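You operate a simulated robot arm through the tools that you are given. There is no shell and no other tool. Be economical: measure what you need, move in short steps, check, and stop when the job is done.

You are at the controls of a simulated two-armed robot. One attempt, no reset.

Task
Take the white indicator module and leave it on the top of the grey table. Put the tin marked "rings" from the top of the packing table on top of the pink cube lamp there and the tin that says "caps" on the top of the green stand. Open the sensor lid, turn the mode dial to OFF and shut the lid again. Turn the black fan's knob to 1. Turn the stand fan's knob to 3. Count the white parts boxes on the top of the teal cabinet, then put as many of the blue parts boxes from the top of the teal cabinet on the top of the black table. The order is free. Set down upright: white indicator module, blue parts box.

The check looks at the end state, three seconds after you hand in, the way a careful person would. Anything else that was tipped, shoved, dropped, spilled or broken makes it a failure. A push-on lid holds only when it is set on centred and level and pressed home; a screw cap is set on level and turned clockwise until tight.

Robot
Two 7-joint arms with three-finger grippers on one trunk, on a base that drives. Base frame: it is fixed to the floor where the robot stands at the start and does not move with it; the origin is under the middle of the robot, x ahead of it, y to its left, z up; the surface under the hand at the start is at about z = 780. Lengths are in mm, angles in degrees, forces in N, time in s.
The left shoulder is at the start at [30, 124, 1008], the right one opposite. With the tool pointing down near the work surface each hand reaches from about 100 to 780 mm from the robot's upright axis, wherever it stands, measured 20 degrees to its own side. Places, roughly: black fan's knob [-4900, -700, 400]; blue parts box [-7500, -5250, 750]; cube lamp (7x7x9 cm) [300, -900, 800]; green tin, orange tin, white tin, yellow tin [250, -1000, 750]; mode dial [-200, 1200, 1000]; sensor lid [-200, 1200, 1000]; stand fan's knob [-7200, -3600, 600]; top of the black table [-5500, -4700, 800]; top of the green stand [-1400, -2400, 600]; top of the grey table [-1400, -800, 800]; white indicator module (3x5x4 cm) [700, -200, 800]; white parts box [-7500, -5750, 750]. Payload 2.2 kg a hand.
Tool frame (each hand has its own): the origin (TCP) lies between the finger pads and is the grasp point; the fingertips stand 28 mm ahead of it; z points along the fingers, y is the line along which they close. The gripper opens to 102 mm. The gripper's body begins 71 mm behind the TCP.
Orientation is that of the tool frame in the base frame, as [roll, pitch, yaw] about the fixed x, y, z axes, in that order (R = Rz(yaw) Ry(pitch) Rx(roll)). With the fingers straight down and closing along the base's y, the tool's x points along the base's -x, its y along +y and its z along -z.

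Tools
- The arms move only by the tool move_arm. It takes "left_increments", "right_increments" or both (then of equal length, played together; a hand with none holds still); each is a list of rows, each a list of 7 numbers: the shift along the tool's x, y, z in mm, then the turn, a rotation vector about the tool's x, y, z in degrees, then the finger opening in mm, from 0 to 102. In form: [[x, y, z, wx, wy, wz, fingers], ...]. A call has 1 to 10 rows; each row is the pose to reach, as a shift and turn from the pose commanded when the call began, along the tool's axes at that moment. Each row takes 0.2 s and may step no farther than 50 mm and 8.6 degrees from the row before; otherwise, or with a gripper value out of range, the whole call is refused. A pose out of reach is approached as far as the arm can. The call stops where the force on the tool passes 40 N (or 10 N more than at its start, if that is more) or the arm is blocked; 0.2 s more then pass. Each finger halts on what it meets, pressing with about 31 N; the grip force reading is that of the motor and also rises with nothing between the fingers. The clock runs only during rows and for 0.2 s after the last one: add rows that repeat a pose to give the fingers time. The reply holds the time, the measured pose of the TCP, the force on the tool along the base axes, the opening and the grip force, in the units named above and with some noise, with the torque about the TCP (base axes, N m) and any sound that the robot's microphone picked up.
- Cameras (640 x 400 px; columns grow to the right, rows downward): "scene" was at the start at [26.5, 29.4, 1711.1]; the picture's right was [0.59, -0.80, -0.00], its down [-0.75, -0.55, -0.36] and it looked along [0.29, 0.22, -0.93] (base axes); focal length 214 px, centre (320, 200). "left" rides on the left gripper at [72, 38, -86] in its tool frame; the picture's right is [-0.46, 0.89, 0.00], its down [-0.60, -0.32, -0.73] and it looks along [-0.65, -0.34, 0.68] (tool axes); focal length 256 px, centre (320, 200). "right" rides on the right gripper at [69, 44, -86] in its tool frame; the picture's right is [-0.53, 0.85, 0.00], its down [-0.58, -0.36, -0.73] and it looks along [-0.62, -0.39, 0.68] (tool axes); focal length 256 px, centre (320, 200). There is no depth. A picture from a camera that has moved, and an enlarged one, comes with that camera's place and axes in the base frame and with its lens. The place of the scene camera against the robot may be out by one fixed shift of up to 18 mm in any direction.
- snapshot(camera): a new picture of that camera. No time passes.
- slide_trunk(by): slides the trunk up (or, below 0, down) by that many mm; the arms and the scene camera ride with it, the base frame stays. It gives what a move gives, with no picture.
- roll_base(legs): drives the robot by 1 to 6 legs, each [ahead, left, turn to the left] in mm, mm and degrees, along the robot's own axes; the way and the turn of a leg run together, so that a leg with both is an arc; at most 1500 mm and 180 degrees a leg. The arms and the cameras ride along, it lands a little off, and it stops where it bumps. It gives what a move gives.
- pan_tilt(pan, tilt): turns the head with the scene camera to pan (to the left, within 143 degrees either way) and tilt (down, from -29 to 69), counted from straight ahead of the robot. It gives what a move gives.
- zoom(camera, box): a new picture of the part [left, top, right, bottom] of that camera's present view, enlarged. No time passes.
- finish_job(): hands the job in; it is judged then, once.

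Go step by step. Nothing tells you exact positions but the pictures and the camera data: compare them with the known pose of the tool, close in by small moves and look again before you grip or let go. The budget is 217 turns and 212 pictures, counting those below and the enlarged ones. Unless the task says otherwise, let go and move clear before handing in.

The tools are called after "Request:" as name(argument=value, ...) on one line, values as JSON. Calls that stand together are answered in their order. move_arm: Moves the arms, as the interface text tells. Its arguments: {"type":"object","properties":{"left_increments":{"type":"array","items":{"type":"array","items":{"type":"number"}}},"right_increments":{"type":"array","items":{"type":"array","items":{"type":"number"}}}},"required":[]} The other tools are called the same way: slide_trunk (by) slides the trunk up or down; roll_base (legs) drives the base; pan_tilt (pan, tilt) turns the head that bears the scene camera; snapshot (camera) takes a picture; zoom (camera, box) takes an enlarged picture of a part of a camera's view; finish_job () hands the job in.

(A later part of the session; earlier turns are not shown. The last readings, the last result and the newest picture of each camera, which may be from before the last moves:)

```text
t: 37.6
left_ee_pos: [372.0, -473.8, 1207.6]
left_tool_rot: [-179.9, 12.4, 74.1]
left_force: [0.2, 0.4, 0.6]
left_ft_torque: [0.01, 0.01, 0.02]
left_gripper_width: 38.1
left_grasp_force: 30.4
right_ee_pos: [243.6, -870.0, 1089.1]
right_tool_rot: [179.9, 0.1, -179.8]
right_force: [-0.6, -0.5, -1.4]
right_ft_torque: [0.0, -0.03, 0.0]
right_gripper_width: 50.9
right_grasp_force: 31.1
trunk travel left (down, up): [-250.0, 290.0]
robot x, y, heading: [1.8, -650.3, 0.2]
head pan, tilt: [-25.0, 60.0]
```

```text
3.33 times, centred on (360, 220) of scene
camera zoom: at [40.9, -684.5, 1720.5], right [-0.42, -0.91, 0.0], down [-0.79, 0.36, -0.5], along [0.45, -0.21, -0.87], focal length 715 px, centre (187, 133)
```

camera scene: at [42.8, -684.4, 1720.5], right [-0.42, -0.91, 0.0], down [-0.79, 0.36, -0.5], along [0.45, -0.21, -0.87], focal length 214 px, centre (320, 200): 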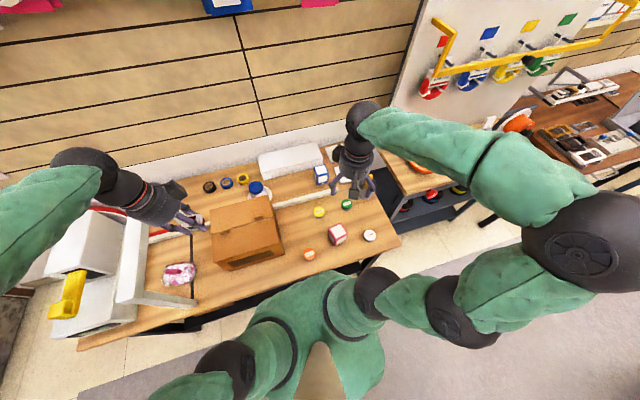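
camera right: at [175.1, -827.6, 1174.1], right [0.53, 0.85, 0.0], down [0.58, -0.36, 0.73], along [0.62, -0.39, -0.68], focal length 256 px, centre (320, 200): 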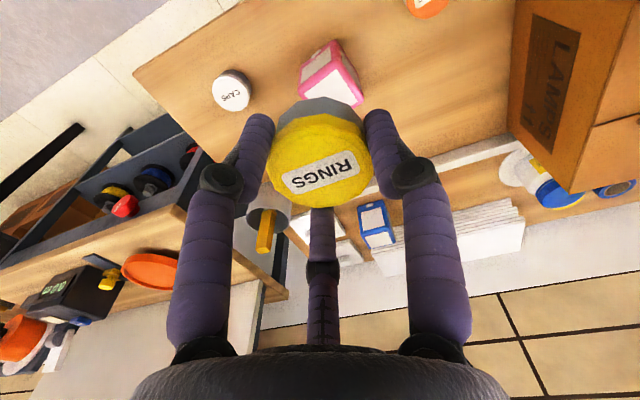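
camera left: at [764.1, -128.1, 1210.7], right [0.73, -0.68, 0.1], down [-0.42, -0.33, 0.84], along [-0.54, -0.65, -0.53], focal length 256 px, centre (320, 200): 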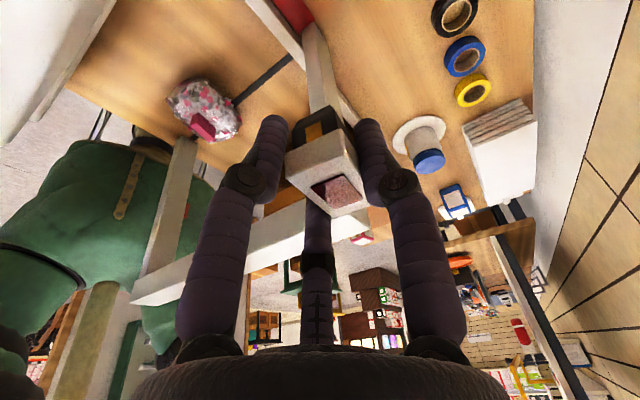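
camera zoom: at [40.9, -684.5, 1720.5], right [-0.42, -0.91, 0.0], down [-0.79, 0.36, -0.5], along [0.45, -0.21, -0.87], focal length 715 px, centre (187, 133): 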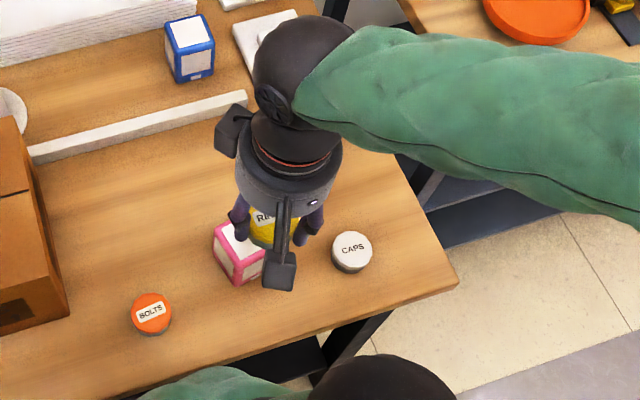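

Request:
move_arm(right_increments=[[15, -35, 0, 0, 0, 0, 38], [30, -70, 0, 0, 0, 0, 38], [50, -105, 0, 0, 0, 0, 38]])

Request:
zoom(camera="right", box=[270, 0, 470, 140])

Request:
zoom(camera="scene", box=[280, 190, 420, 280])

```text
t: 38.4
left_ee_pos: [372.5, -473.7, 1206.8]
left_tool_rot: [-179.8, 12.5, 74.0]
left_force: [-0.2, -0.4, -0.4]
left_ft_torque: [0.03, -0.02, 0.01]
left_gripper_width: 38.2
left_grasp_force: 31.2
right_ee_pos: [190.8, -976.6, 1088.4]
right_tool_rot: [179.9, 0.0, -179.7]
right_force: [0.6, -0.5, -1.2]
right_ft_torque: [0.02, -0.02, 0.02]
right_gripper_width: 50.9
right_grasp_force: 31.4
trunk travel left (down, up): [-250.0, 290.0]
robot x, y, heading: [1.7, -651.5, 0.2]
head pan, tilt: [-25.0, 60.0]
```

```text
2.86 times, centred on (370, 70) of right
camera zoom: at [121.5, -933.8, 1174.9], right [0.53, 0.85, 0.0], down [0.58, -0.36, 0.73], along [0.62, -0.39, -0.68], focal length 731 px, centre (177, 571)
```

zoom: 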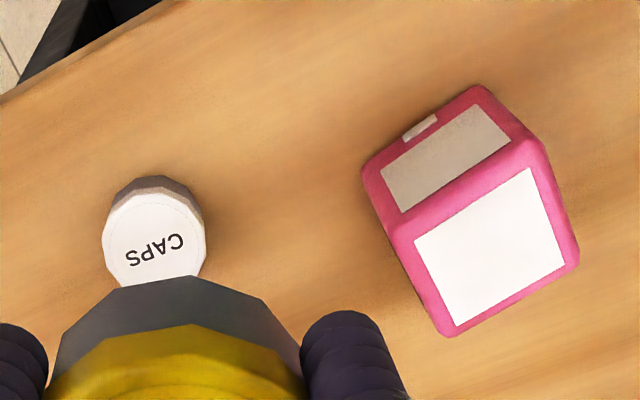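

```text
4.44 times, centred on (350, 235) of scene
camera zoom: at [42.0, -684.3, 1720.5], right [-0.42, -0.91, 0.0], down [-0.79, 0.36, -0.5], along [0.45, -0.21, -0.87], focal length 953 px, centre (187, 44)
```

zoom: 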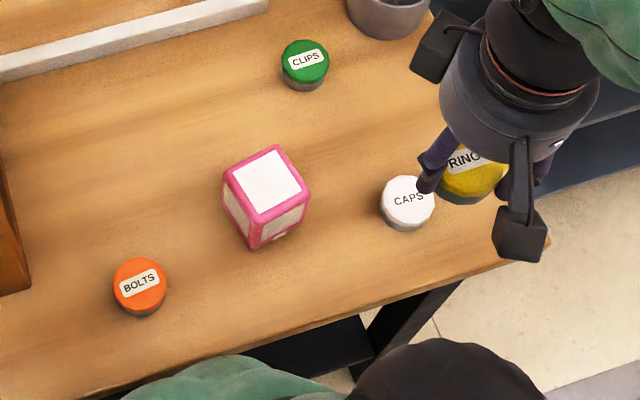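

Lamp top centre is at about (308, -891). Since it is 90 mm tall, the tin should sit with the TCP at z ≈ 908, so I approach from above.

Request:
move_arm(right_increments=[[-35, 26, 20, 0, 0, 0, 38], [-70, 52, 50, 0, 0, 0, 38], [-100, 74, 80, 0, 0, 0, 38], [-117, 86, 115, 0, 0, 0, 38], [-117, 86, 145, 0, 0, 0, 38]])

Request:
zoom(camera="right", box=[220, 20, 420, 220])

Request:
zoom(camera="scene", box=[280, 190, 420, 280])

```text
refused: row 2 steps farther than a row can; nothing moved
```

```text
2.00 times, centred on (320, 120) of right
camera zoom: at [121.5, -933.8, 1174.9], right [0.53, 0.85, 0.0], down [0.58, -0.36, 0.73], along [0.62, -0.39, -0.68], focal length 512 px, centre (320, 360)
```

zoom: 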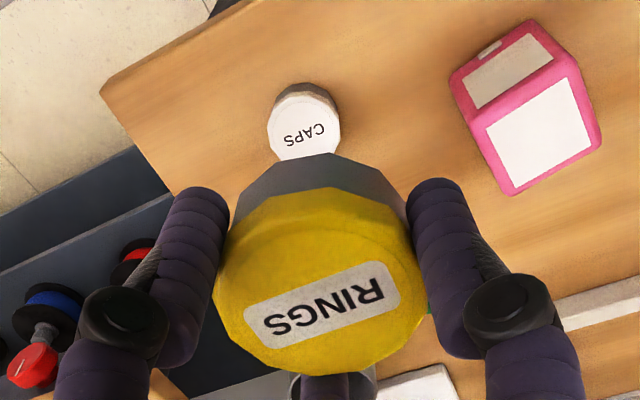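

```text
4.44 times, centred on (350, 235) of scene
camera zoom: at [42.0, -684.3, 1720.5], right [-0.42, -0.91, 0.0], down [-0.79, 0.36, -0.5], along [0.45, -0.21, -0.87], focal length 953 px, centre (187, 44)
```

zoom: 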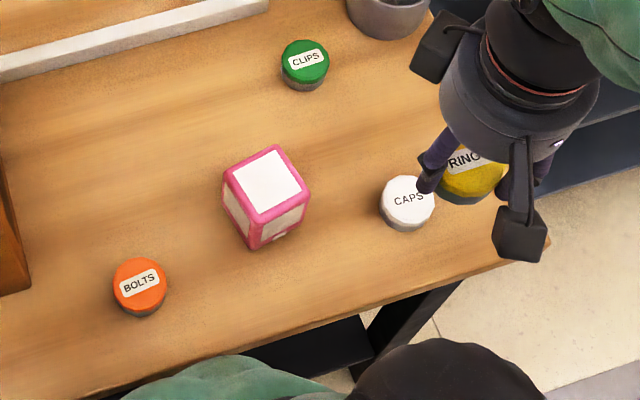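

Request:
move_arm(right_increments=[[-30, 22, 10, 0, 0, 0, 38], [-60, 44, 25, 0, 0, 0, 38], [-90, 66, 45, 0, 0, 0, 38], [-117, 86, 75, 0, 0, 0, 38], [-117, 86, 115, 0, 0, 0, 38], [-117, 86, 145, 0, 0, 0, 38]])

Request:
zoom(camera="right", box=[220, 20, 420, 220])

Request:
zoom(camera="scene", box=[280, 190, 420, 280])

```text
t: 39.8
left_ee_pos: [375.0, -473.5, 1207.3]
left_tool_rot: [-179.9, 12.3, 74.0]
left_force: [0.3, 0.1, -0.7]
left_ft_torque: [0.03, 0.02, 0.0]
left_gripper_width: 38.3
left_grasp_force: 30.9
right_ee_pos: [311.4, -887.8, 943.8]
right_tool_rot: [179.9, 0.1, -179.7]
right_force: [0.6, 0.9, -0.5]
right_ft_torque: [0.01, 0.0, -0.01]
right_gripper_width: 50.9
right_grasp_force: 30.7
trunk travel left (down, up): [-250.0, 290.0]
robot x, y, heading: [3.8, -656.6, 0.1]
head pan, tilt: [-25.0, 60.0]
```

```text
2.00 times, centred on (320, 120) of right
camera zoom: at [243.0, -845.0, 1030.0], right [0.53, 0.85, 0.0], down [0.58, -0.36, 0.73], along [0.62, -0.39, -0.68], focal length 512 px, centre (320, 360)
```

zoom: 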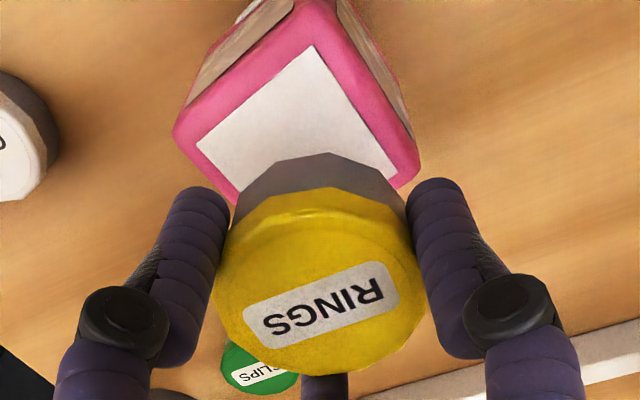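

```text
4.44 times, centred on (350, 235) of scene
camera zoom: at [43.8, -684.3, 1720.4], right [-0.42, -0.91, 0.0], down [-0.79, 0.36, -0.5], along [0.45, -0.21, -0.87], focal length 953 px, centre (187, 44)
```

zoom: 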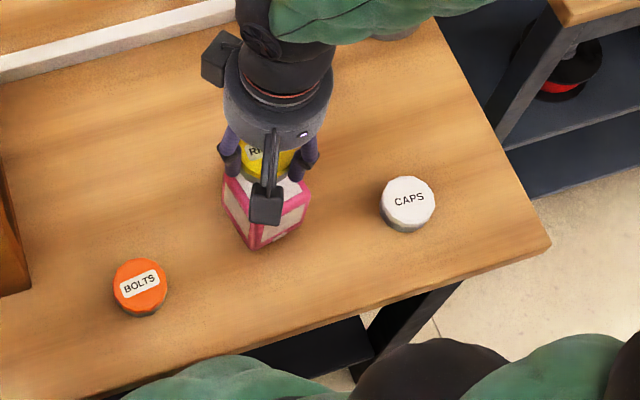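

Request:
move_arm(right_increments=[[3, -5, 12, 0, 0, 0, 38], [3, -5, 24, 0, 0, 0, 38], [3, -5, 30, 0, 0, 0, 38], [3, -5, 34, 0, 0, 0, 38]])

Request:
zoom(camera="right", box=[220, 20, 420, 220])

```text
t: 40.8
left_ee_pos: [373.0, -473.9, 1206.9]
left_tool_rot: [-179.8, 12.3, 74.1]
left_force: [-0.5, -0.3, -0.2]
left_ft_torque: [-0.02, 0.0, 0.02]
left_gripper_width: 38.4
left_grasp_force: 30.8
right_ee_pos: [307.9, -891.8, 908.7]
right_tool_rot: [179.9, 0.0, -179.8]
right_force: [0.2, 0.2, -1.0]
right_ft_torque: [0.02, 0.0, 0.03]
right_gripper_width: 51.0
right_grasp_force: 30.8
trunk travel left (down, up): [-250.0, 290.0]
robot x, y, heading: [1.4, -650.9, 0.2]
head pan, tilt: [-25.0, 60.0]
```

```text
2.00 times, centred on (320, 120) of right
camera zoom: at [239.0, -849.4, 995.6], right [0.53, 0.85, 0.0], down [0.58, -0.36, 0.73], along [0.62, -0.39, -0.68], focal length 512 px, centre (320, 360)
```

zoom: 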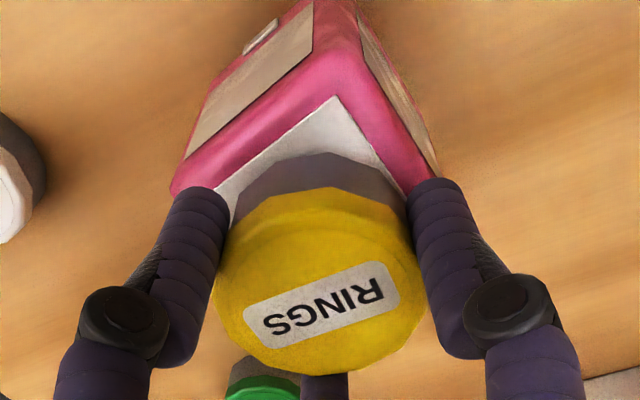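

Request:
move_arm(right_increments=[[0, 0, 2, 0, 0, 0, 38], [0, 0, 4, 0, 0, 0, 38]])

Request:
zoom(camera="right", box=[220, 20, 420, 220])

```text
t: 41.4
left_ee_pos: [373.8, -474.5, 1206.6]
left_tool_rot: [-179.8, 12.4, 74.0]
left_force: [0.0, -0.5, 0.5]
left_ft_torque: [-0.03, 0.0, 0.0]
left_gripper_width: 38.1
left_grasp_force: 31.0
right_ee_pos: [307.8, -890.7, 905.0]
right_tool_rot: [179.8, 0.1, -179.8]
right_force: [-0.4, 0.4, -0.8]
right_ft_torque: [0.01, -0.01, -0.01]
right_gripper_width: 50.8
right_grasp_force: 30.9
trunk travel left (down, up): [-250.0, 290.0]
robot x, y, heading: [1.8, -652.0, 0.0]
head pan, tilt: [-25.0, 60.0]
```

```text
2.00 times, centred on (320, 120) of right
camera zoom: at [238.9, -849.4, 991.4], right [0.53, 0.85, 0.0], down [0.58, -0.36, 0.73], along [0.62, -0.39, -0.68], focal length 512 px, centre (320, 360)
```

zoom: 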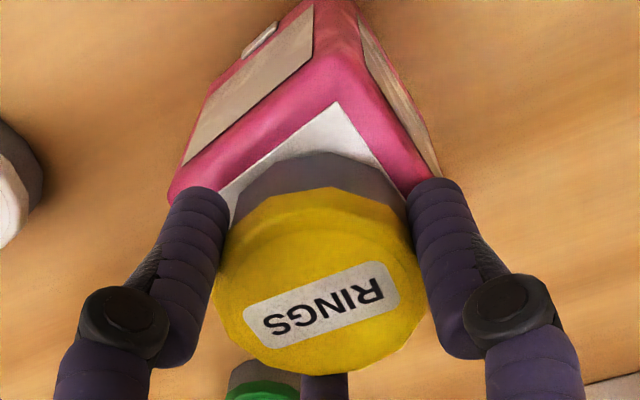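

Request:
move_arm(right_increments=[[0, 0, 1.5, 0, 0, 0, 38], [0, 0, 3, 0, 0, 0, 38]])

Request:
move_arm(right_increments=[[0, 0, 1, 0, 0, 0, 38], [0, 0, 2, 0, 0, 0, 38]])

```text
t: 42.0
left_ee_pos: [373.6, -473.0, 1206.8]
left_tool_rot: [-179.8, 12.5, 74.1]
left_force: [0.7, -0.4, -0.7]
left_ft_torque: [-0.02, -0.01, -0.03]
left_gripper_width: 38.0
left_grasp_force: 31.4
right_ee_pos: [308.1, -892.7, 902.9]
right_tool_rot: [179.9, 0.0, -179.8]
right_force: [-0.8, 0.8, -1.5]
right_ft_torque: [0.01, 0.01, -0.02]
right_gripper_width: 50.7
right_grasp_force: 30.9
trunk travel left (down, up): [-250.0, 290.0]
robot x, y, heading: [0.7, -650.8, 0.3]
head pan, tilt: [-25.0, 60.0]
```

```text
t: 42.6
left_ee_pos: [373.1, -472.9, 1206.9]
left_tool_rot: [-179.8, 12.5, 74.1]
left_force: [-0.7, -0.5, -0.7]
left_ft_torque: [0.0, -0.02, 0.0]
left_gripper_width: 38.1
left_grasp_force: 31.0
right_ee_pos: [307.8, -891.9, 902.1]
right_tool_rot: [-179.9, 0.0, -179.8]
right_force: [-1.3, 0.8, 8.0]
right_ft_torque: [0.09, 0.1, -0.02]
right_gripper_width: 50.8
right_grasp_force: 30.7
trunk travel left (down, up): [-250.0, 290.0]
robot x, y, heading: [-2.9, -650.9, -0.2]
head pan, tilt: [-25.0, 60.0]
```

Contact at 8 N. I open the fingers and rise straight up.

Request:
move_arm(right_increments=[[0, 0, -1, 0, 0, 0, 58], [0, 0, -1, 0, 0, 0, 75], [0, 0, -1, 0, 0, 0, 90], [0, 0, -15, 0, 0, 0, 90], [0, 0, -55, 0, 0, 0, 90], [0, 0, -100, 0, 0, 0, 90], [0, 0, -140, 0, 0, 0, 90]])

Request:
snapshot(camera="right")

Request:
zoom(camera="scene", box=[280, 190, 420, 280])

```text
t: 44.2
left_ee_pos: [373.5, -473.4, 1207.6]
left_tool_rot: [-179.9, 12.3, 74.1]
left_force: [-0.2, -0.3, -0.5]
left_ft_torque: [-0.01, -0.03, -0.01]
left_gripper_width: 38.3
left_grasp_force: 31.0
right_ee_pos: [307.6, -890.1, 1038.8]
right_tool_rot: [179.9, 0.0, -179.8]
right_force: [-0.6, -0.3, -0.1]
right_ft_torque: [0.01, 0.0, -0.03]
right_gripper_width: 89.9
right_grasp_force: 0.1
trunk travel left (down, up): [-250.0, 290.0]
robot x, y, heading: [0.3, -651.3, 0.3]
head pan, tilt: [-25.0, 60.0]
```

```text
167 pictures are left
camera right: at [238.6, -848.0, 1126.0], right [0.53, 0.85, 0.0], down [0.58, -0.36, 0.73], along [0.62, -0.39, -0.68], focal length 256 px, centre (320, 200)
```

right: 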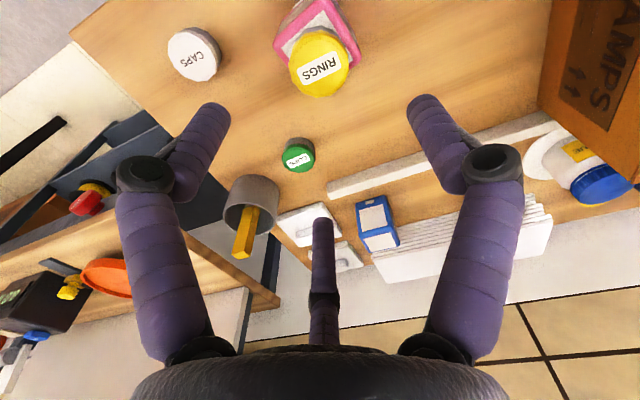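

```text
4.44 times, centred on (350, 235) of scene
camera zoom: at [41.8, -684.2, 1720.5], right [-0.42, -0.91, 0.0], down [-0.79, 0.36, -0.5], along [0.45, -0.21, -0.87], focal length 953 px, centre (187, 44)
```

zoom: 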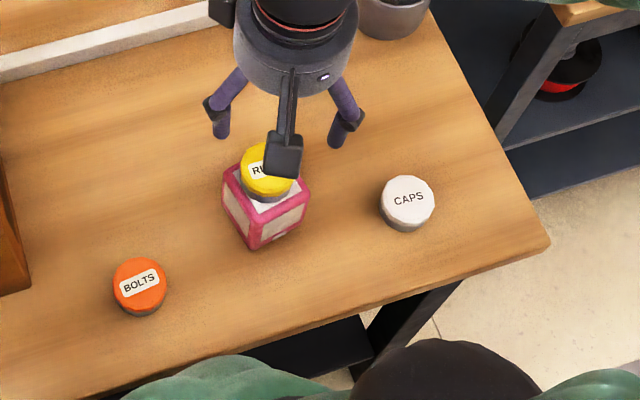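

The rings tin sits on the lamp. Next is the caps tin at about (248, -1027).

Request:
move_arm(right_increments=[[15, -40, 0, 0, 0, 0, 90], [35, -80, 0, 0, 0, 0, 90], [55, -115, 5, 0, 0, 0, 90], [60, -136, 40, 0, 0, 0, 90], [60, -136, 85, 0, 0, 0, 90], [60, -136, 130, 0, 0, 0, 90], [60, -136, 145, 0, 0, 0, 90]])

Request:
snapshot(camera="right")

```text
t: 45.8
left_ee_pos: [373.8, -473.1, 1207.5]
left_tool_rot: [-179.8, 12.4, 74.1]
left_force: [-0.6, 0.2, -0.6]
left_ft_torque: [-0.01, 0.01, -0.03]
left_gripper_width: 38.3
left_grasp_force: 30.6
right_ee_pos: [248.3, -1029.2, 894.8]
right_tool_rot: [179.9, 0.0, -179.8]
right_force: [0.3, 0.3, -0.8]
right_ft_torque: [0.01, -0.06, 0.0]
right_gripper_width: 89.8
right_grasp_force: 0.1
trunk travel left (down, up): [-250.0, 290.0]
robot x, y, heading: [-2.1, -651.7, -0.0]
head pan, tilt: [-25.0, 60.0]
```

```text
165 pictures are left
camera right: at [179.3, -985.9, 980.1], right [0.53, 0.85, 0.0], down [0.58, -0.36, 0.73], along [0.62, -0.39, -0.68], focal length 256 px, centre (320, 200)
```

right: 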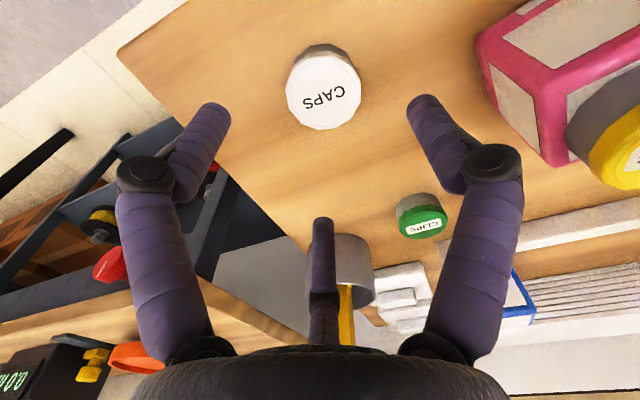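

Request:
move_arm(right_increments=[[0, 0, 40, 0, 0, 0, 90], [0, 0, 75, 0, 0, 0, 90], [0, 0, 84, 0, 0, 0, 90], [0, 0, 83, 0, 0, 0, 70], [0, 0, 82, 0, 0, 0, 50], [0, 0, 81, 0, 0, 0, 38], [0, 0, 81, 0, 0, 0, 38]])

Request:
move_arm(right_increments=[[0, 0, -20, 0, 0, 0, 38], [0, 0, -60, 0, 0, 0, 38], [0, 0, -105, 0, 0, 0, 38], [0, 0, -150, 0, 0, 0, 38], [0, 0, -195, 0, 0, 0, 38], [0, 20, -240, 0, 0, 0, 38], [0, 55, -270, 0, 0, 0, 38], [0, 100, -280, 0, 0, 0, 38], [0, 145, -280, 0, 0, 0, 38]])

Request:
snapshot(camera="right")

Request:
pan_tilt(pan=-130, tilt=35)

Request:
snapshot(camera="scene")

```text
t: 47.4
left_ee_pos: [374.5, -474.3, 1206.2]
left_tool_rot: [-179.8, 12.4, 74.1]
left_force: [0.2, -0.7, -0.2]
left_ft_torque: [0.0, -0.01, 0.04]
left_gripper_width: 38.4
left_grasp_force: 30.8
right_ee_pos: [247.8, -1028.8, 813.6]
right_tool_rot: [179.9, 0.0, -179.9]
right_force: [-0.1, -0.1, -0.2]
right_ft_torque: [0.0, -0.01, -0.02]
right_gripper_width: 50.6
right_grasp_force: 30.6
trunk travel left (down, up): [-250.0, 290.0]
robot x, y, heading: [-0.1, -652.9, 0.1]
head pan, tilt: [-25.0, 60.0]
```

```text
t: 49.4
left_ee_pos: [374.5, -473.4, 1207.5]
left_tool_rot: [-179.8, 12.3, 74.0]
left_force: [0.3, -0.1, 0.4]
left_ft_torque: [-0.02, 0.04, -0.03]
left_gripper_width: 38.2
left_grasp_force: 30.7
right_ee_pos: [248.1, -881.6, 1095.0]
right_tool_rot: [179.9, 0.0, -179.9]
right_force: [-0.4, 0.3, -0.8]
right_ft_torque: [-0.01, -0.01, -0.03]
right_gripper_width: 50.8
right_grasp_force: 30.9
trunk travel left (down, up): [-250.0, 290.0]
robot x, y, heading: [-0.4, -653.3, -0.0]
head pan, tilt: [-25.0, 60.0]
```

```text
164 pictures are left
camera right: at [179.9, -838.9, 1181.2], right [0.53, 0.85, 0.0], down [0.58, -0.36, 0.73], along [0.62, -0.39, -0.68], focal length 256 px, centre (320, 200)
```

right: 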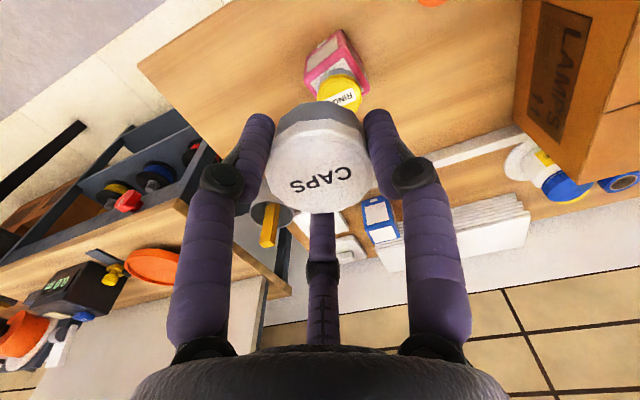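

```text
t: 51.2
left_ee_pos: [373.0, -473.8, 1207.4]
left_tool_rot: [-179.8, 12.4, 74.0]
left_force: [-0.3, -0.2, -0.4]
left_ft_torque: [-0.05, 0.0, -0.01]
left_gripper_width: 38.3
left_grasp_force: 31.1
right_ee_pos: [249.9, -882.6, 1094.3]
right_tool_rot: [179.9, -0.1, -179.9]
right_force: [-0.7, 0.8, -1.5]
right_ft_torque: [-0.01, 0.03, 0.0]
right_gripper_width: 50.8
right_grasp_force: 30.9
trunk travel left (down, up): [-250.0, 290.0]
robot x, y, heading: [3.7, -650.8, 0.1]
head pan, tilt: [-130.0, 35.0]
```

```text
163 pictures are left
camera scene: at [-74.0, -724.1, 1754.7], right [-0.77, 0.64, 0.0], down [0.37, 0.44, -0.82], along [-0.52, -0.63, -0.57], focal length 214 px, centre (320, 200)
```

scene: 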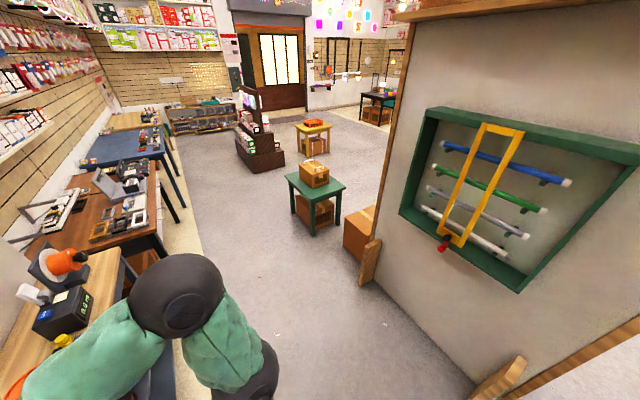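

Both hands are loaded: module in the left, caps tin in the right. I back off, turn right and drive down the aisle toward the green stand.

Request:
roll_base(legs=[[-430, 0, 0], [0, 0, -90], [1200, 0, 0]])

Request:
pan_tilt(pan=-45, tilt=35)

Request:
snapshot(camera="scene")

```text
t: 63.3
left_ee_pos: [-282.1, -2218.2, 1208.5]
left_tool_rot: [-179.8, 12.4, -17.3]
left_force: [-0.3, -0.2, -1.0]
left_ft_torque: [-0.01, -0.01, 0.03]
left_gripper_width: 38.4
left_grasp_force: 31.6
right_ee_pos: [-687.6, -2081.9, 1094.8]
right_tool_rot: [179.8, 0.0, 88.7]
right_force: [0.7, -0.9, -0.7]
right_ft_torque: [-0.01, -0.05, 0.03]
right_gripper_width: 50.4
right_grasp_force: 30.7
trunk travel left (down, up): [-250.0, 290.0]
robot x, y, heading: [-452.2, -1840.2, -90.9]
head pan, tilt: [-130.0, 35.0]
```

```text
t: 64.9
left_ee_pos: [-282.9, -2218.5, 1206.7]
left_tool_rot: [-179.9, 12.5, -17.3]
left_force: [0.5, 0.3, -0.3]
left_ft_torque: [0.0, 0.05, -0.05]
left_gripper_width: 38.4
left_grasp_force: 30.8
right_ee_pos: [-687.7, -2082.0, 1094.7]
right_tool_rot: [179.9, 0.0, 88.7]
right_force: [-0.5, 0.6, -0.9]
right_ft_torque: [0.03, 0.0, -0.01]
right_gripper_width: 50.6
right_grasp_force: 31.0
trunk travel left (down, up): [-250.0, 290.0]
robot x, y, heading: [-450.5, -1840.8, -91.3]
head pan, tilt: [-45.0, 35.0]
```

```text
162 pictures are left
camera scene: at [-503.9, -1874.8, 1754.7], right [-0.69, 0.72, 0.0], down [0.42, 0.4, -0.82], along [-0.59, -0.57, -0.57], focal length 214 px, centre (320, 200)
```

scene: 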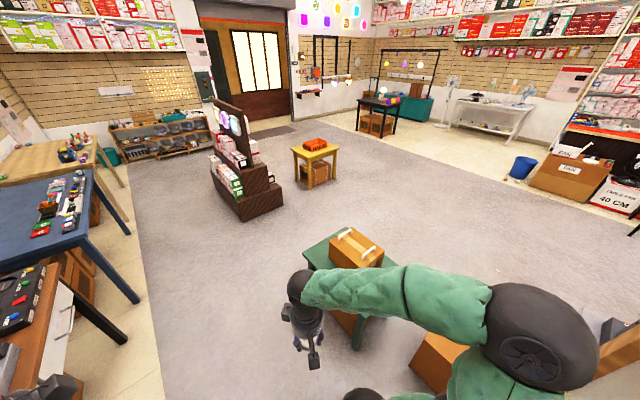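

Request:
zoom(camera="scene", box=[260, 200, 440, 360])

```text
2.50 times, centred on (350, 280) of scene
camera zoom: at [-503.9, -1874.8, 1754.7], right [-0.69, 0.72, 0.0], down [0.42, 0.4, -0.82], along [-0.59, -0.57, -0.57], focal length 536 px, centre (245, 0)
```

zoom: 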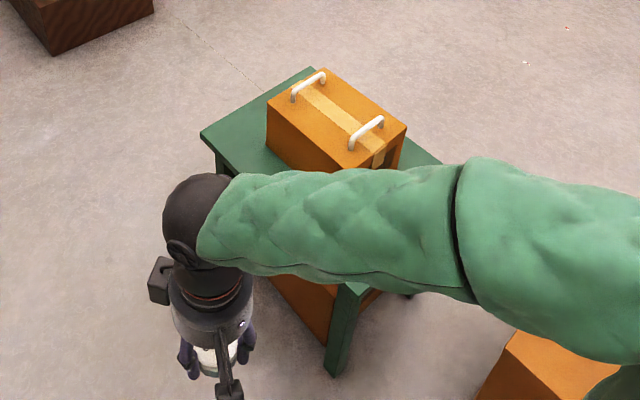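

The stand has a free strip at its near-left corner around (-1180, -2560), with a box behind. I drive up diagonally to it.

Request:
roll_base(legs=[[260, -300, 0], [0, 0, -25]])

Request:
pan_tilt(pan=-10, tilt=60)

Request:
snapshot(camera="scene")

Request:
snapshot(camera="right")

```text
t: 68.6
left_ee_pos: [-761.5, -2514.8, 1206.1]
left_tool_rot: [-179.8, 12.3, -42.5]
left_force: [0.3, 0.5, -0.4]
left_ft_torque: [0.01, -0.01, 0.0]
left_gripper_width: 38.3
left_grasp_force: 30.9
right_ee_pos: [-1070.9, -2220.9, 1095.5]
right_tool_rot: [179.9, 0.1, 63.5]
right_force: [-0.1, 0.0, -0.5]
right_ft_torque: [-0.03, -0.01, -0.01]
right_gripper_width: 50.7
right_grasp_force: 30.8
trunk travel left (down, up): [-250.0, 290.0]
robot x, y, heading: [-753.9, -2101.2, -116.7]
head pan, tilt: [-45.0, 35.0]
```

```text
t: 69.7
left_ee_pos: [-762.2, -2515.7, 1205.9]
left_tool_rot: [-179.8, 12.4, -42.5]
left_force: [-0.1, -0.6, -0.8]
left_ft_torque: [-0.02, -0.01, 0.02]
left_gripper_width: 38.6
left_grasp_force: 31.7
right_ee_pos: [-1071.4, -2220.4, 1095.1]
right_tool_rot: [179.8, 0.0, 63.5]
right_force: [0.2, 0.0, -1.3]
right_ft_torque: [-0.03, 0.02, 0.0]
right_gripper_width: 50.8
right_grasp_force: 30.8
trunk travel left (down, up): [-250.0, 290.0]
robot x, y, heading: [-751.8, -2101.5, -116.6]
head pan, tilt: [-10.0, 60.0]
```

```text
160 pictures are left
camera scene: at [-769.8, -2132.5, 1720.5], right [-0.8, 0.6, 0.0], down [0.52, 0.7, -0.5], along [-0.3, -0.4, -0.87], focal length 214 px, centre (320, 200)
```

scene: 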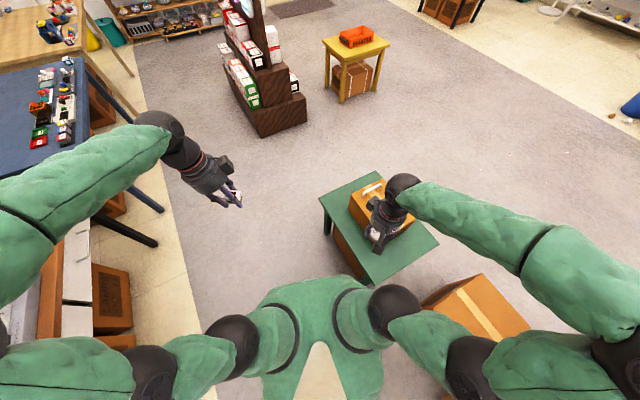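

```text
159 pictures are left
camera right: at [-1001.2, -2178.6, 1180.9], right [0.52, -0.85, 0.0], down [-0.58, -0.35, 0.73], along [-0.62, -0.38, -0.68], focal length 256 px, centre (320, 200)
```

right: 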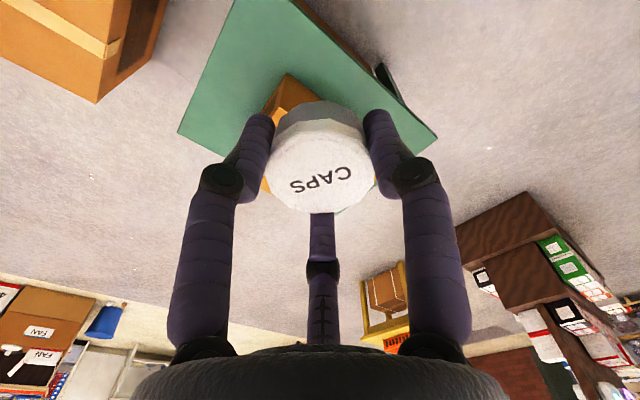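

I bring the tin over the free corner at (-1215, -2560), then lower the trunk.

Request:
move_arm(right_increments=[[-46, 3, 0, 0, 0, 0, 38], [-92, 6, 0, 0, 0, 0, 38], [-138, 9, 0, 0, 0, 0, 38], [-184, 12, 0, 0, 0, 0, 38], [-230, 15, 0, 0, 0, 0, 38], [-276, 18, 0, 0, 0, 0, 38], [-322, 21, 0, 0, 0, 0, 38], [-368, 23, 0, 0, 0, 0, 38]])

Request:
slide_trunk(by=-200)

Request:
snapshot(camera="scene")

Request:
snapshot(camera="right")

```text
t: 71.5
left_ee_pos: [-762.1, -2516.7, 1206.9]
left_tool_rot: [-179.7, 12.4, -42.4]
left_force: [-0.4, -0.6, -0.7]
left_ft_torque: [0.04, -0.04, 0.02]
left_gripper_width: 38.4
left_grasp_force: 30.6
right_ee_pos: [-1212.4, -2561.3, 1092.9]
right_tool_rot: [179.9, -0.1, 63.4]
right_force: [0.1, 0.9, -1.1]
right_ft_torque: [-0.01, -0.02, 0.01]
right_gripper_width: 50.5
right_grasp_force: 30.6
trunk travel left (down, up): [-250.0, 290.0]
robot x, y, heading: [-752.7, -2104.4, -116.3]
head pan, tilt: [-10.0, 60.0]
```

```text
t: 73.6
left_ee_pos: [-761.4, -2516.0, 1006.9]
left_tool_rot: [-179.8, 12.4, -42.5]
left_force: [0.3, 0.6, -0.7]
left_ft_torque: [-0.01, -0.01, 0.02]
left_gripper_width: 38.4
left_grasp_force: 30.8
right_ee_pos: [-1213.1, -2560.9, 895.8]
right_tool_rot: [179.8, 0.0, 63.5]
right_force: [0.5, -0.5, -0.3]
right_ft_torque: [-0.01, 0.01, 0.0]
right_gripper_width: 50.5
right_grasp_force: 30.7
trunk travel left (down, up): [-50.0, 490.0]
robot x, y, heading: [-750.6, -2099.1, -116.5]
head pan, tilt: [-10.0, 60.0]
```

```text
158 pictures are left
camera scene: at [-769.7, -2132.5, 1520.6], right [-0.8, 0.59, 0.0], down [0.52, 0.7, -0.5], along [-0.3, -0.4, -0.87], focal length 214 px, centre (320, 200)
```

scene: 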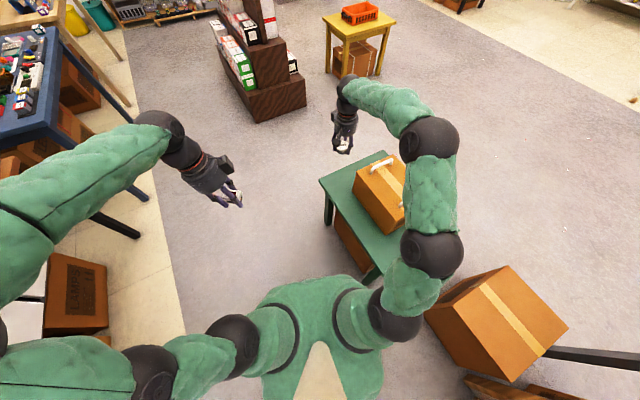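

```text
157 pictures are left
camera right: at [-1142.3, -2519.3, 981.9], right [0.52, -0.85, 0.0], down [-0.58, -0.35, 0.73], along [-0.62, -0.38, -0.68], focal length 256 px, centre (320, 200)
```

right: 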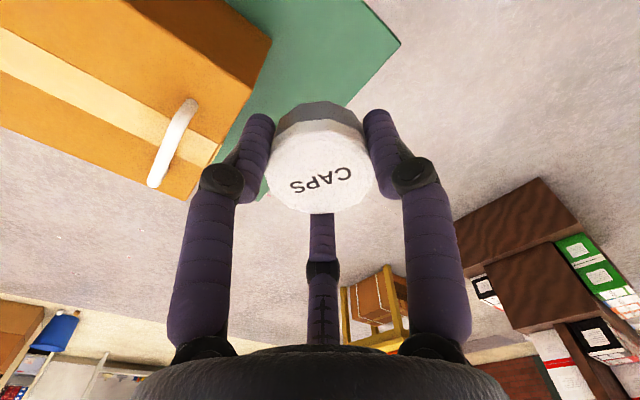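

Request:
move_arm(right_increments=[[-27, 13, 20, 0, 0, 0, 38], [-27, 13, 65, 0, 0, 0, 38], [-27, 13, 110, 0, 0, 0, 38], [-27, 13, 155, 0, 0, 0, 38], [-27, 13, 195, 0, 0, 0, 38], [-27, 13, 222, 0, 0, 0, 38]])

Request:
snapshot(camera="right")

Request:
zoom(camera="scene", box=[290, 80, 450, 220])

```text
t: 75.0
left_ee_pos: [-762.2, -2515.9, 1007.0]
left_tool_rot: [-179.7, 12.3, -42.4]
left_force: [-0.1, -0.2, -1.3]
left_ft_torque: [0.03, 0.0, 0.02]
left_gripper_width: 38.4
left_grasp_force: 31.2
right_ee_pos: [-1214.3, -2591.2, 674.8]
right_tool_rot: [179.9, 0.1, 63.4]
right_force: [-0.2, 0.1, -1.0]
right_ft_torque: [0.02, -0.06, -0.01]
right_gripper_width: 50.5
right_grasp_force: 31.1
trunk travel left (down, up): [-50.0, 490.0]
robot x, y, heading: [-754.6, -2102.2, -116.8]
head pan, tilt: [-10.0, 60.0]
```

```text
156 pictures are left
camera right: at [-1143.8, -2549.6, 760.6], right [0.52, -0.86, 0.0], down [-0.58, -0.35, 0.73], along [-0.62, -0.38, -0.68], focal length 256 px, centre (320, 200)
```

right: 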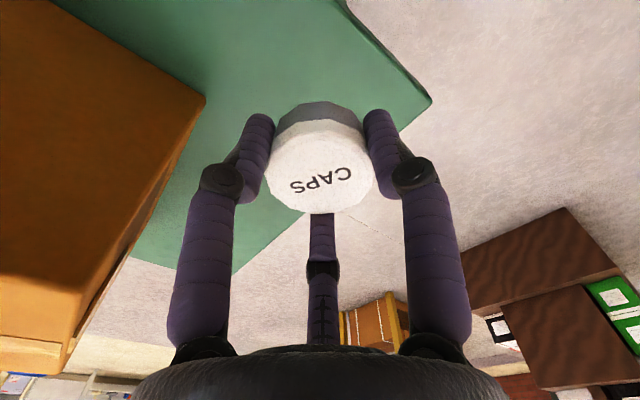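

```text
2.86 times, centred on (370, 150) of scene
camera zoom: at [-769.9, -2132.9, 1520.4], right [-0.8, 0.59, 0.0], down [0.52, 0.7, -0.5], along [-0.3, -0.4, -0.87], focal length 613 px, centre (177, 343)
```

zoom: 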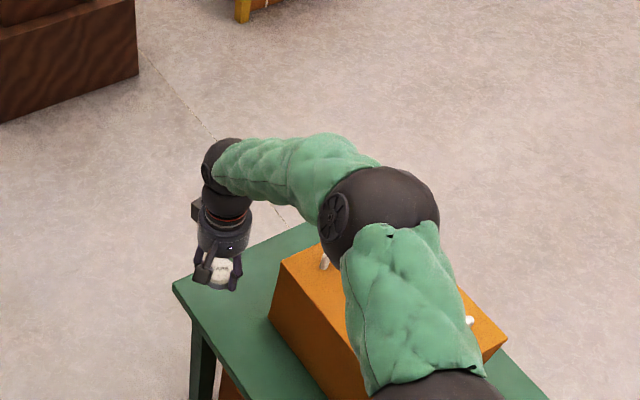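

Request:
move_arm(right_increments=[[0, 0, 12, 0, 0, 0, 38], [0, 0, 22, 0, 0, 0, 38], [0, 0, 26, 0, 0, 0, 38]])

Request:
zoom(camera="right", box=[220, 60, 440, 220])

```text
t: 75.8
left_ee_pos: [-762.3, -2515.1, 1006.5]
left_tool_rot: [-179.7, 12.4, -42.5]
left_force: [0.6, 0.3, -0.6]
left_ft_torque: [0.04, 0.0, 0.03]
left_gripper_width: 38.3
left_grasp_force: 31.0
right_ee_pos: [-1211.7, -2590.9, 648.4]
right_tool_rot: [179.9, 0.0, 63.5]
right_force: [-1.2, 0.2, -1.7]
right_ft_torque: [-0.02, 0.01, -0.01]
right_gripper_width: 50.5
right_grasp_force: 30.8
trunk travel left (down, up): [-50.0, 490.0]
robot x, y, heading: [-753.1, -2104.2, -116.6]
head pan, tilt: [-10.0, 60.0]
```

```text
2.50 times, centred on (330, 140) of right
camera zoom: at [-1142.2, -2548.6, 733.9], right [0.52, -0.85, 0.0], down [-0.58, -0.35, 0.73], along [-0.62, -0.38, -0.68], focal length 640 px, centre (295, 350)
```

zoom: 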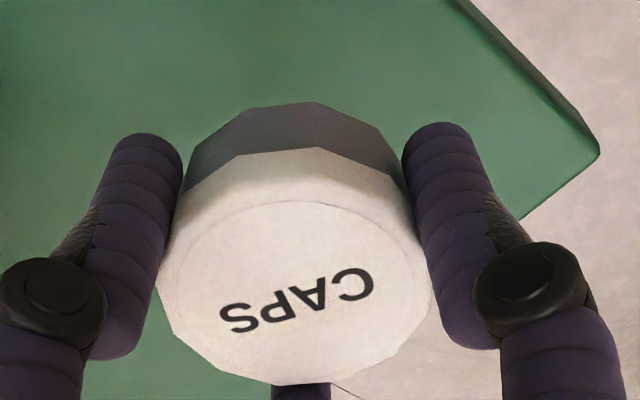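

Request:
move_arm(right_increments=[[0, 0, 2, 0, 0, 0, 38], [0, 0, 4, 0, 0, 0, 38]])

Request:
move_arm(right_increments=[[0, 0, 2, 0, 0, 0, 38], [0, 0, 4, 0, 0, 0, 38]])

```text
t: 76.4
left_ee_pos: [-762.1, -2515.9, 1008.2]
left_tool_rot: [-179.8, 12.3, -42.6]
left_force: [-0.4, 0.7, -0.5]
left_ft_torque: [0.01, 0.03, 0.04]
left_gripper_width: 38.5
left_grasp_force: 31.0
right_ee_pos: [-1212.6, -2591.6, 643.2]
right_tool_rot: [179.9, 0.1, 63.5]
right_force: [0.1, -0.1, -0.5]
right_ft_torque: [0.0, 0.0, 0.02]
right_gripper_width: 50.4
right_grasp_force: 30.6
trunk travel left (down, up): [-50.0, 490.0]
robot x, y, heading: [-757.5, -2099.4, -116.5]
head pan, tilt: [-10.0, 60.0]
```

```text
t: 77.0
left_ee_pos: [-762.5, -2515.1, 1006.0]
left_tool_rot: [-179.8, 12.4, -42.6]
left_force: [0.1, 0.5, -0.6]
left_ft_torque: [-0.02, -0.02, 0.03]
left_gripper_width: 38.4
left_grasp_force: 30.5
right_ee_pos: [-1212.7, -2591.5, 640.5]
right_tool_rot: [179.9, 0.0, 63.6]
right_force: [0.1, 0.0, -0.9]
right_ft_torque: [0.0, 0.02, -0.04]
right_gripper_width: 50.6
right_grasp_force: 31.0
trunk travel left (down, up): [-50.0, 490.0]
robot x, y, heading: [-756.4, -2101.1, -116.7]
head pan, tilt: [-10.0, 60.0]
```

Request:
move_arm(right_increments=[[0, 0, 2, 0, 0, 0, 38], [0, 0, 4, 0, 0, 0, 38]])

Request:
move_arm(right_increments=[[0, 0, 1.5, 0, 0, 0, 38], [0, 0, 3, 0, 0, 0, 38]])

```text
t: 77.6
left_ee_pos: [-761.2, -2515.5, 1006.4]
left_tool_rot: [-179.8, 12.4, -42.5]
left_force: [-0.2, -0.4, -0.4]
left_ft_torque: [0.01, -0.02, -0.02]
left_gripper_width: 38.5
left_grasp_force: 31.4
right_ee_pos: [-1213.0, -2591.1, 635.4]
right_tool_rot: [179.9, 0.0, 63.5]
right_force: [0.2, 0.1, -0.7]
right_ft_torque: [-0.04, 0.02, 0.03]
right_gripper_width: 50.4
right_grasp_force: 31.0
trunk travel left (down, up): [-50.0, 490.0]
robot x, y, heading: [-752.3, -2102.4, -116.5]
head pan, tilt: [-10.0, 60.0]
```

```text
t: 78.2
left_ee_pos: [-761.6, -2515.3, 1007.2]
left_tool_rot: [-179.8, 12.5, -42.6]
left_force: [0.0, -0.2, -0.5]
left_ft_torque: [0.02, -0.05, 0.01]
left_gripper_width: 38.3
left_grasp_force: 31.1
right_ee_pos: [-1211.8, -2590.5, 631.8]
right_tool_rot: [179.9, 0.0, 63.5]
right_force: [0.1, -0.2, -0.7]
right_ft_torque: [0.01, 0.03, -0.01]
right_gripper_width: 50.6
right_grasp_force: 31.5
trunk travel left (down, up): [-50.0, 490.0]
robot x, y, heading: [-753.8, -2101.0, -116.5]
head pan, tilt: [-10.0, 60.0]
```

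Request:
move_arm(right_increments=[[0, 0, 2, 0, 0, 0, 38], [0, 0, 4, 0, 0, 0, 38]])

Request:
zoom(camera="right", box=[220, 60, 440, 220])

```text
t: 78.8
left_ee_pos: [-762.8, -2514.9, 1006.5]
left_tool_rot: [-179.8, 12.4, -42.5]
left_force: [-0.3, 0.2, -0.4]
left_ft_torque: [0.03, -0.02, 0.02]
left_gripper_width: 38.2
left_grasp_force: 30.9
right_ee_pos: [-1213.1, -2591.6, 628.6]
right_tool_rot: [180.0, 0.0, 63.5]
right_force: [0.8, 0.7, -0.5]
right_ft_torque: [-0.03, -0.04, -0.02]
right_gripper_width: 50.6
right_grasp_force: 30.8
trunk travel left (down, up): [-50.0, 490.0]
robot x, y, heading: [-755.2, -2107.5, -116.5]
head pan, tilt: [-10.0, 60.0]
```

```text
2.50 times, centred on (330, 140) of right
camera zoom: at [-1142.4, -2549.6, 714.2], right [0.52, -0.85, 0.0], down [-0.58, -0.35, 0.73], along [-0.62, -0.38, -0.68], focal length 640 px, centre (295, 350)
```

zoom: 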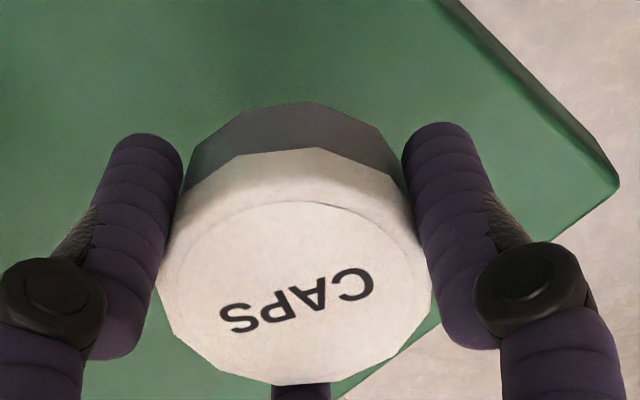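

Request:
move_arm(right_increments=[[0, 0, 2, 0, 0, 0, 38], [0, 0, 4, 0, 0, 0, 38], [0, 0, 6, 0, 0, 0, 38]])

Request:
move_arm(right_increments=[[0, 0, 2, 0, 0, 0, 38], [0, 0, 4, 0, 0, 0, 38]])

Request:
zoom(camera="right", box=[220, 60, 440, 220])

```text
t: 79.6
left_ee_pos: [-762.9, -2515.2, 1006.8]
left_tool_rot: [-179.8, 12.4, -42.4]
left_force: [0.6, 0.7, -0.5]
left_ft_torque: [0.0, -0.02, -0.01]
left_gripper_width: 38.4
left_grasp_force: 30.8
right_ee_pos: [-1212.6, -2591.3, 622.0]
right_tool_rot: [180.0, 0.1, 63.5]
right_force: [0.3, -0.7, -0.6]
right_ft_torque: [-0.01, -0.03, 0.02]
right_gripper_width: 50.9
right_grasp_force: 31.1
trunk travel left (down, up): [-50.0, 490.0]
robot x, y, heading: [-754.6, -2102.5, -116.6]
head pan, tilt: [-10.0, 60.0]
```

```text
t: 80.2
left_ee_pos: [-761.4, -2516.6, 1006.7]
left_tool_rot: [-179.8, 12.4, -42.6]
left_force: [0.2, 0.2, -0.8]
left_ft_torque: [0.04, 0.03, -0.01]
left_gripper_width: 38.6
left_grasp_force: 31.5
right_ee_pos: [-1212.2, -2589.7, 616.6]
right_tool_rot: [180.0, 0.1, 63.5]
right_force: [-0.2, -0.8, -0.9]
right_ft_torque: [0.01, -0.03, -0.01]
right_gripper_width: 50.6
right_grasp_force: 30.8
trunk travel left (down, up): [-50.0, 490.0]
robot x, y, heading: [-757.8, -2100.4, -116.6]
head pan, tilt: [-10.0, 60.0]
```

```text
2.50 times, centred on (330, 140) of right
camera zoom: at [-1142.1, -2548.9, 703.7], right [0.52, -0.85, 0.0], down [-0.58, -0.35, 0.73], along [-0.62, -0.38, -0.68], focal length 640 px, centre (295, 350)
```

zoom: 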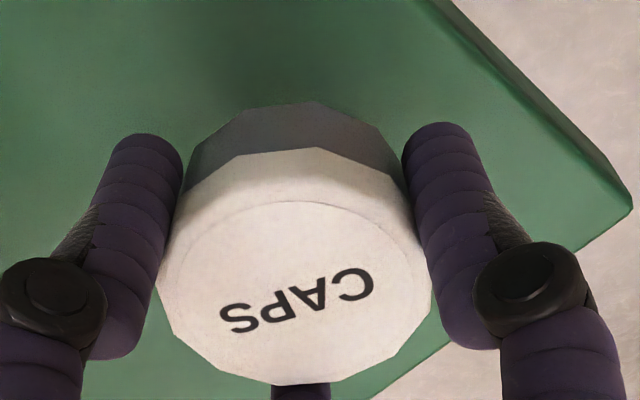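

The stand top is really at about z = 547. I shift the tin 20 mm further in and keep lowering.

Request:
move_arm(right_increments=[[-16, -12, 8, 0, 0, 0, 38], [-16, -12, 14, 0, 0, 0, 38], [-16, -12, 18, 0, 0, 0, 38]])

Request:
move_arm(right_increments=[[0, 0, 2, 0, 0, 0, 38], [0, 0, 4, 0, 0, 0, 38]])

Request:
zoom(camera="right", box=[220, 60, 440, 220])

```text
t: 81.0
left_ee_pos: [-763.0, -2515.4, 1008.2]
left_tool_rot: [-179.8, 12.3, -42.5]
left_force: [-1.1, 0.1, -1.0]
left_ft_torque: [0.01, 0.02, -0.01]
left_gripper_width: 38.5
left_grasp_force: 31.2
right_ee_pos: [-1228.1, -2600.1, 599.0]
right_tool_rot: [180.0, 0.0, 63.7]
right_force: [0.5, 0.0, -1.1]
right_ft_torque: [-0.06, 0.0, 0.02]
right_gripper_width: 50.4
right_grasp_force: 30.7
trunk travel left (down, up): [-50.0, 490.0]
robot x, y, heading: [-754.8, -2098.0, -116.6]
head pan, tilt: [-10.0, 60.0]
```

```text
t: 81.6
left_ee_pos: [-761.0, -2515.0, 1006.7]
left_tool_rot: [-179.9, 12.4, -42.5]
left_force: [-0.1, -0.4, -0.4]
left_ft_torque: [-0.02, -0.01, -0.02]
left_gripper_width: 38.3
left_grasp_force: 30.9
right_ee_pos: [-1229.6, -2600.1, 595.1]
right_tool_rot: [179.9, 0.0, 63.7]
right_force: [-0.3, 1.4, -0.9]
right_ft_torque: [-0.01, 0.02, -0.02]
right_gripper_width: 50.6
right_grasp_force: 30.8
trunk travel left (down, up): [-50.0, 490.0]
robot x, y, heading: [-754.6, -2101.8, -116.3]
head pan, tilt: [-10.0, 60.0]
```

```text
2.50 times, centred on (330, 140) of right
camera zoom: at [-1159.6, -2558.2, 681.8], right [0.52, -0.85, 0.0], down [-0.58, -0.35, 0.73], along [-0.62, -0.38, -0.68], focal length 640 px, centre (295, 350)
```

zoom: 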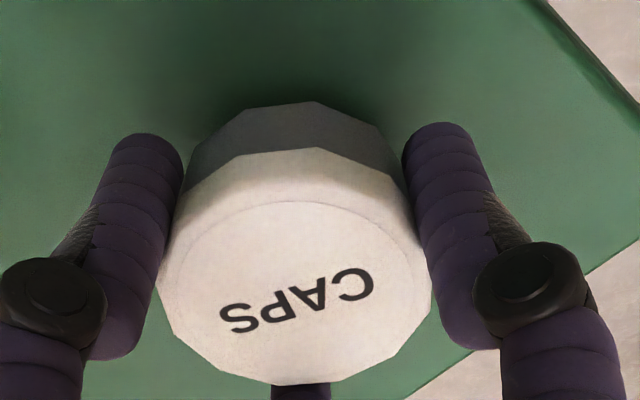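

Shadow is closing in under the tin, so I continue in small steps.

Request:
move_arm(right_increments=[[0, 0, 2, 0, 0, 0, 38], [0, 0, 4, 0, 0, 0, 38]])

Request:
move_arm(right_increments=[[0, 0, 2, 0, 0, 0, 38], [0, 0, 4, 0, 0, 0, 38]])

Request:
move_arm(right_increments=[[0, 0, 2, 0, 0, 0, 38], [0, 0, 4, 0, 0, 0, 38]])

```text
t: 82.2
left_ee_pos: [-761.6, -2516.3, 1006.6]
left_tool_rot: [-179.7, 12.4, -42.6]
left_force: [0.5, -0.1, 0.1]
left_ft_torque: [-0.02, 0.01, 0.0]
left_gripper_width: 38.3
left_grasp_force: 30.6
right_ee_pos: [-1230.4, -2599.5, 594.1]
right_tool_rot: [179.9, 0.0, 63.6]
right_force: [0.4, -0.2, 0.8]
right_ft_torque: [0.0, 0.02, 0.02]
right_gripper_width: 50.4
right_grasp_force: 31.5
trunk travel left (down, up): [-50.0, 490.0]
robot x, y, heading: [-757.9, -2103.6, -116.4]
head pan, tilt: [-10.0, 60.0]
```

```text
t: 82.8
left_ee_pos: [-762.1, -2515.2, 1006.9]
left_tool_rot: [-179.8, 12.4, -42.6]
left_force: [-0.7, 0.5, 0.1]
left_ft_torque: [-0.01, 0.0, -0.01]
left_gripper_width: 38.3
left_grasp_force: 31.1
right_ee_pos: [-1229.5, -2600.1, 588.8]
right_tool_rot: [179.9, 0.0, 63.5]
right_force: [0.5, 0.2, -0.7]
right_ft_torque: [-0.03, 0.0, 0.04]
right_gripper_width: 50.5
right_grasp_force: 31.1
trunk travel left (down, up): [-50.0, 490.0]
robot x, y, heading: [-757.5, -2103.8, -116.4]
head pan, tilt: [-10.0, 60.0]
```

```text
t: 83.4
left_ee_pos: [-761.2, -2516.3, 1007.7]
left_tool_rot: [-179.8, 12.3, -42.6]
left_force: [0.0, 0.4, -0.8]
left_ft_torque: [0.0, 0.02, -0.01]
left_gripper_width: 38.6
left_grasp_force: 31.3
right_ee_pos: [-1230.4, -2600.6, 585.5]
right_tool_rot: [179.9, 0.1, 63.5]
right_force: [0.2, -0.2, -0.7]
right_ft_torque: [-0.01, 0.01, 0.02]
right_gripper_width: 50.7
right_grasp_force: 30.8
trunk travel left (down, up): [-50.0, 490.0]
robot x, y, heading: [-752.3, -2101.9, -116.6]
head pan, tilt: [-10.0, 60.0]
```

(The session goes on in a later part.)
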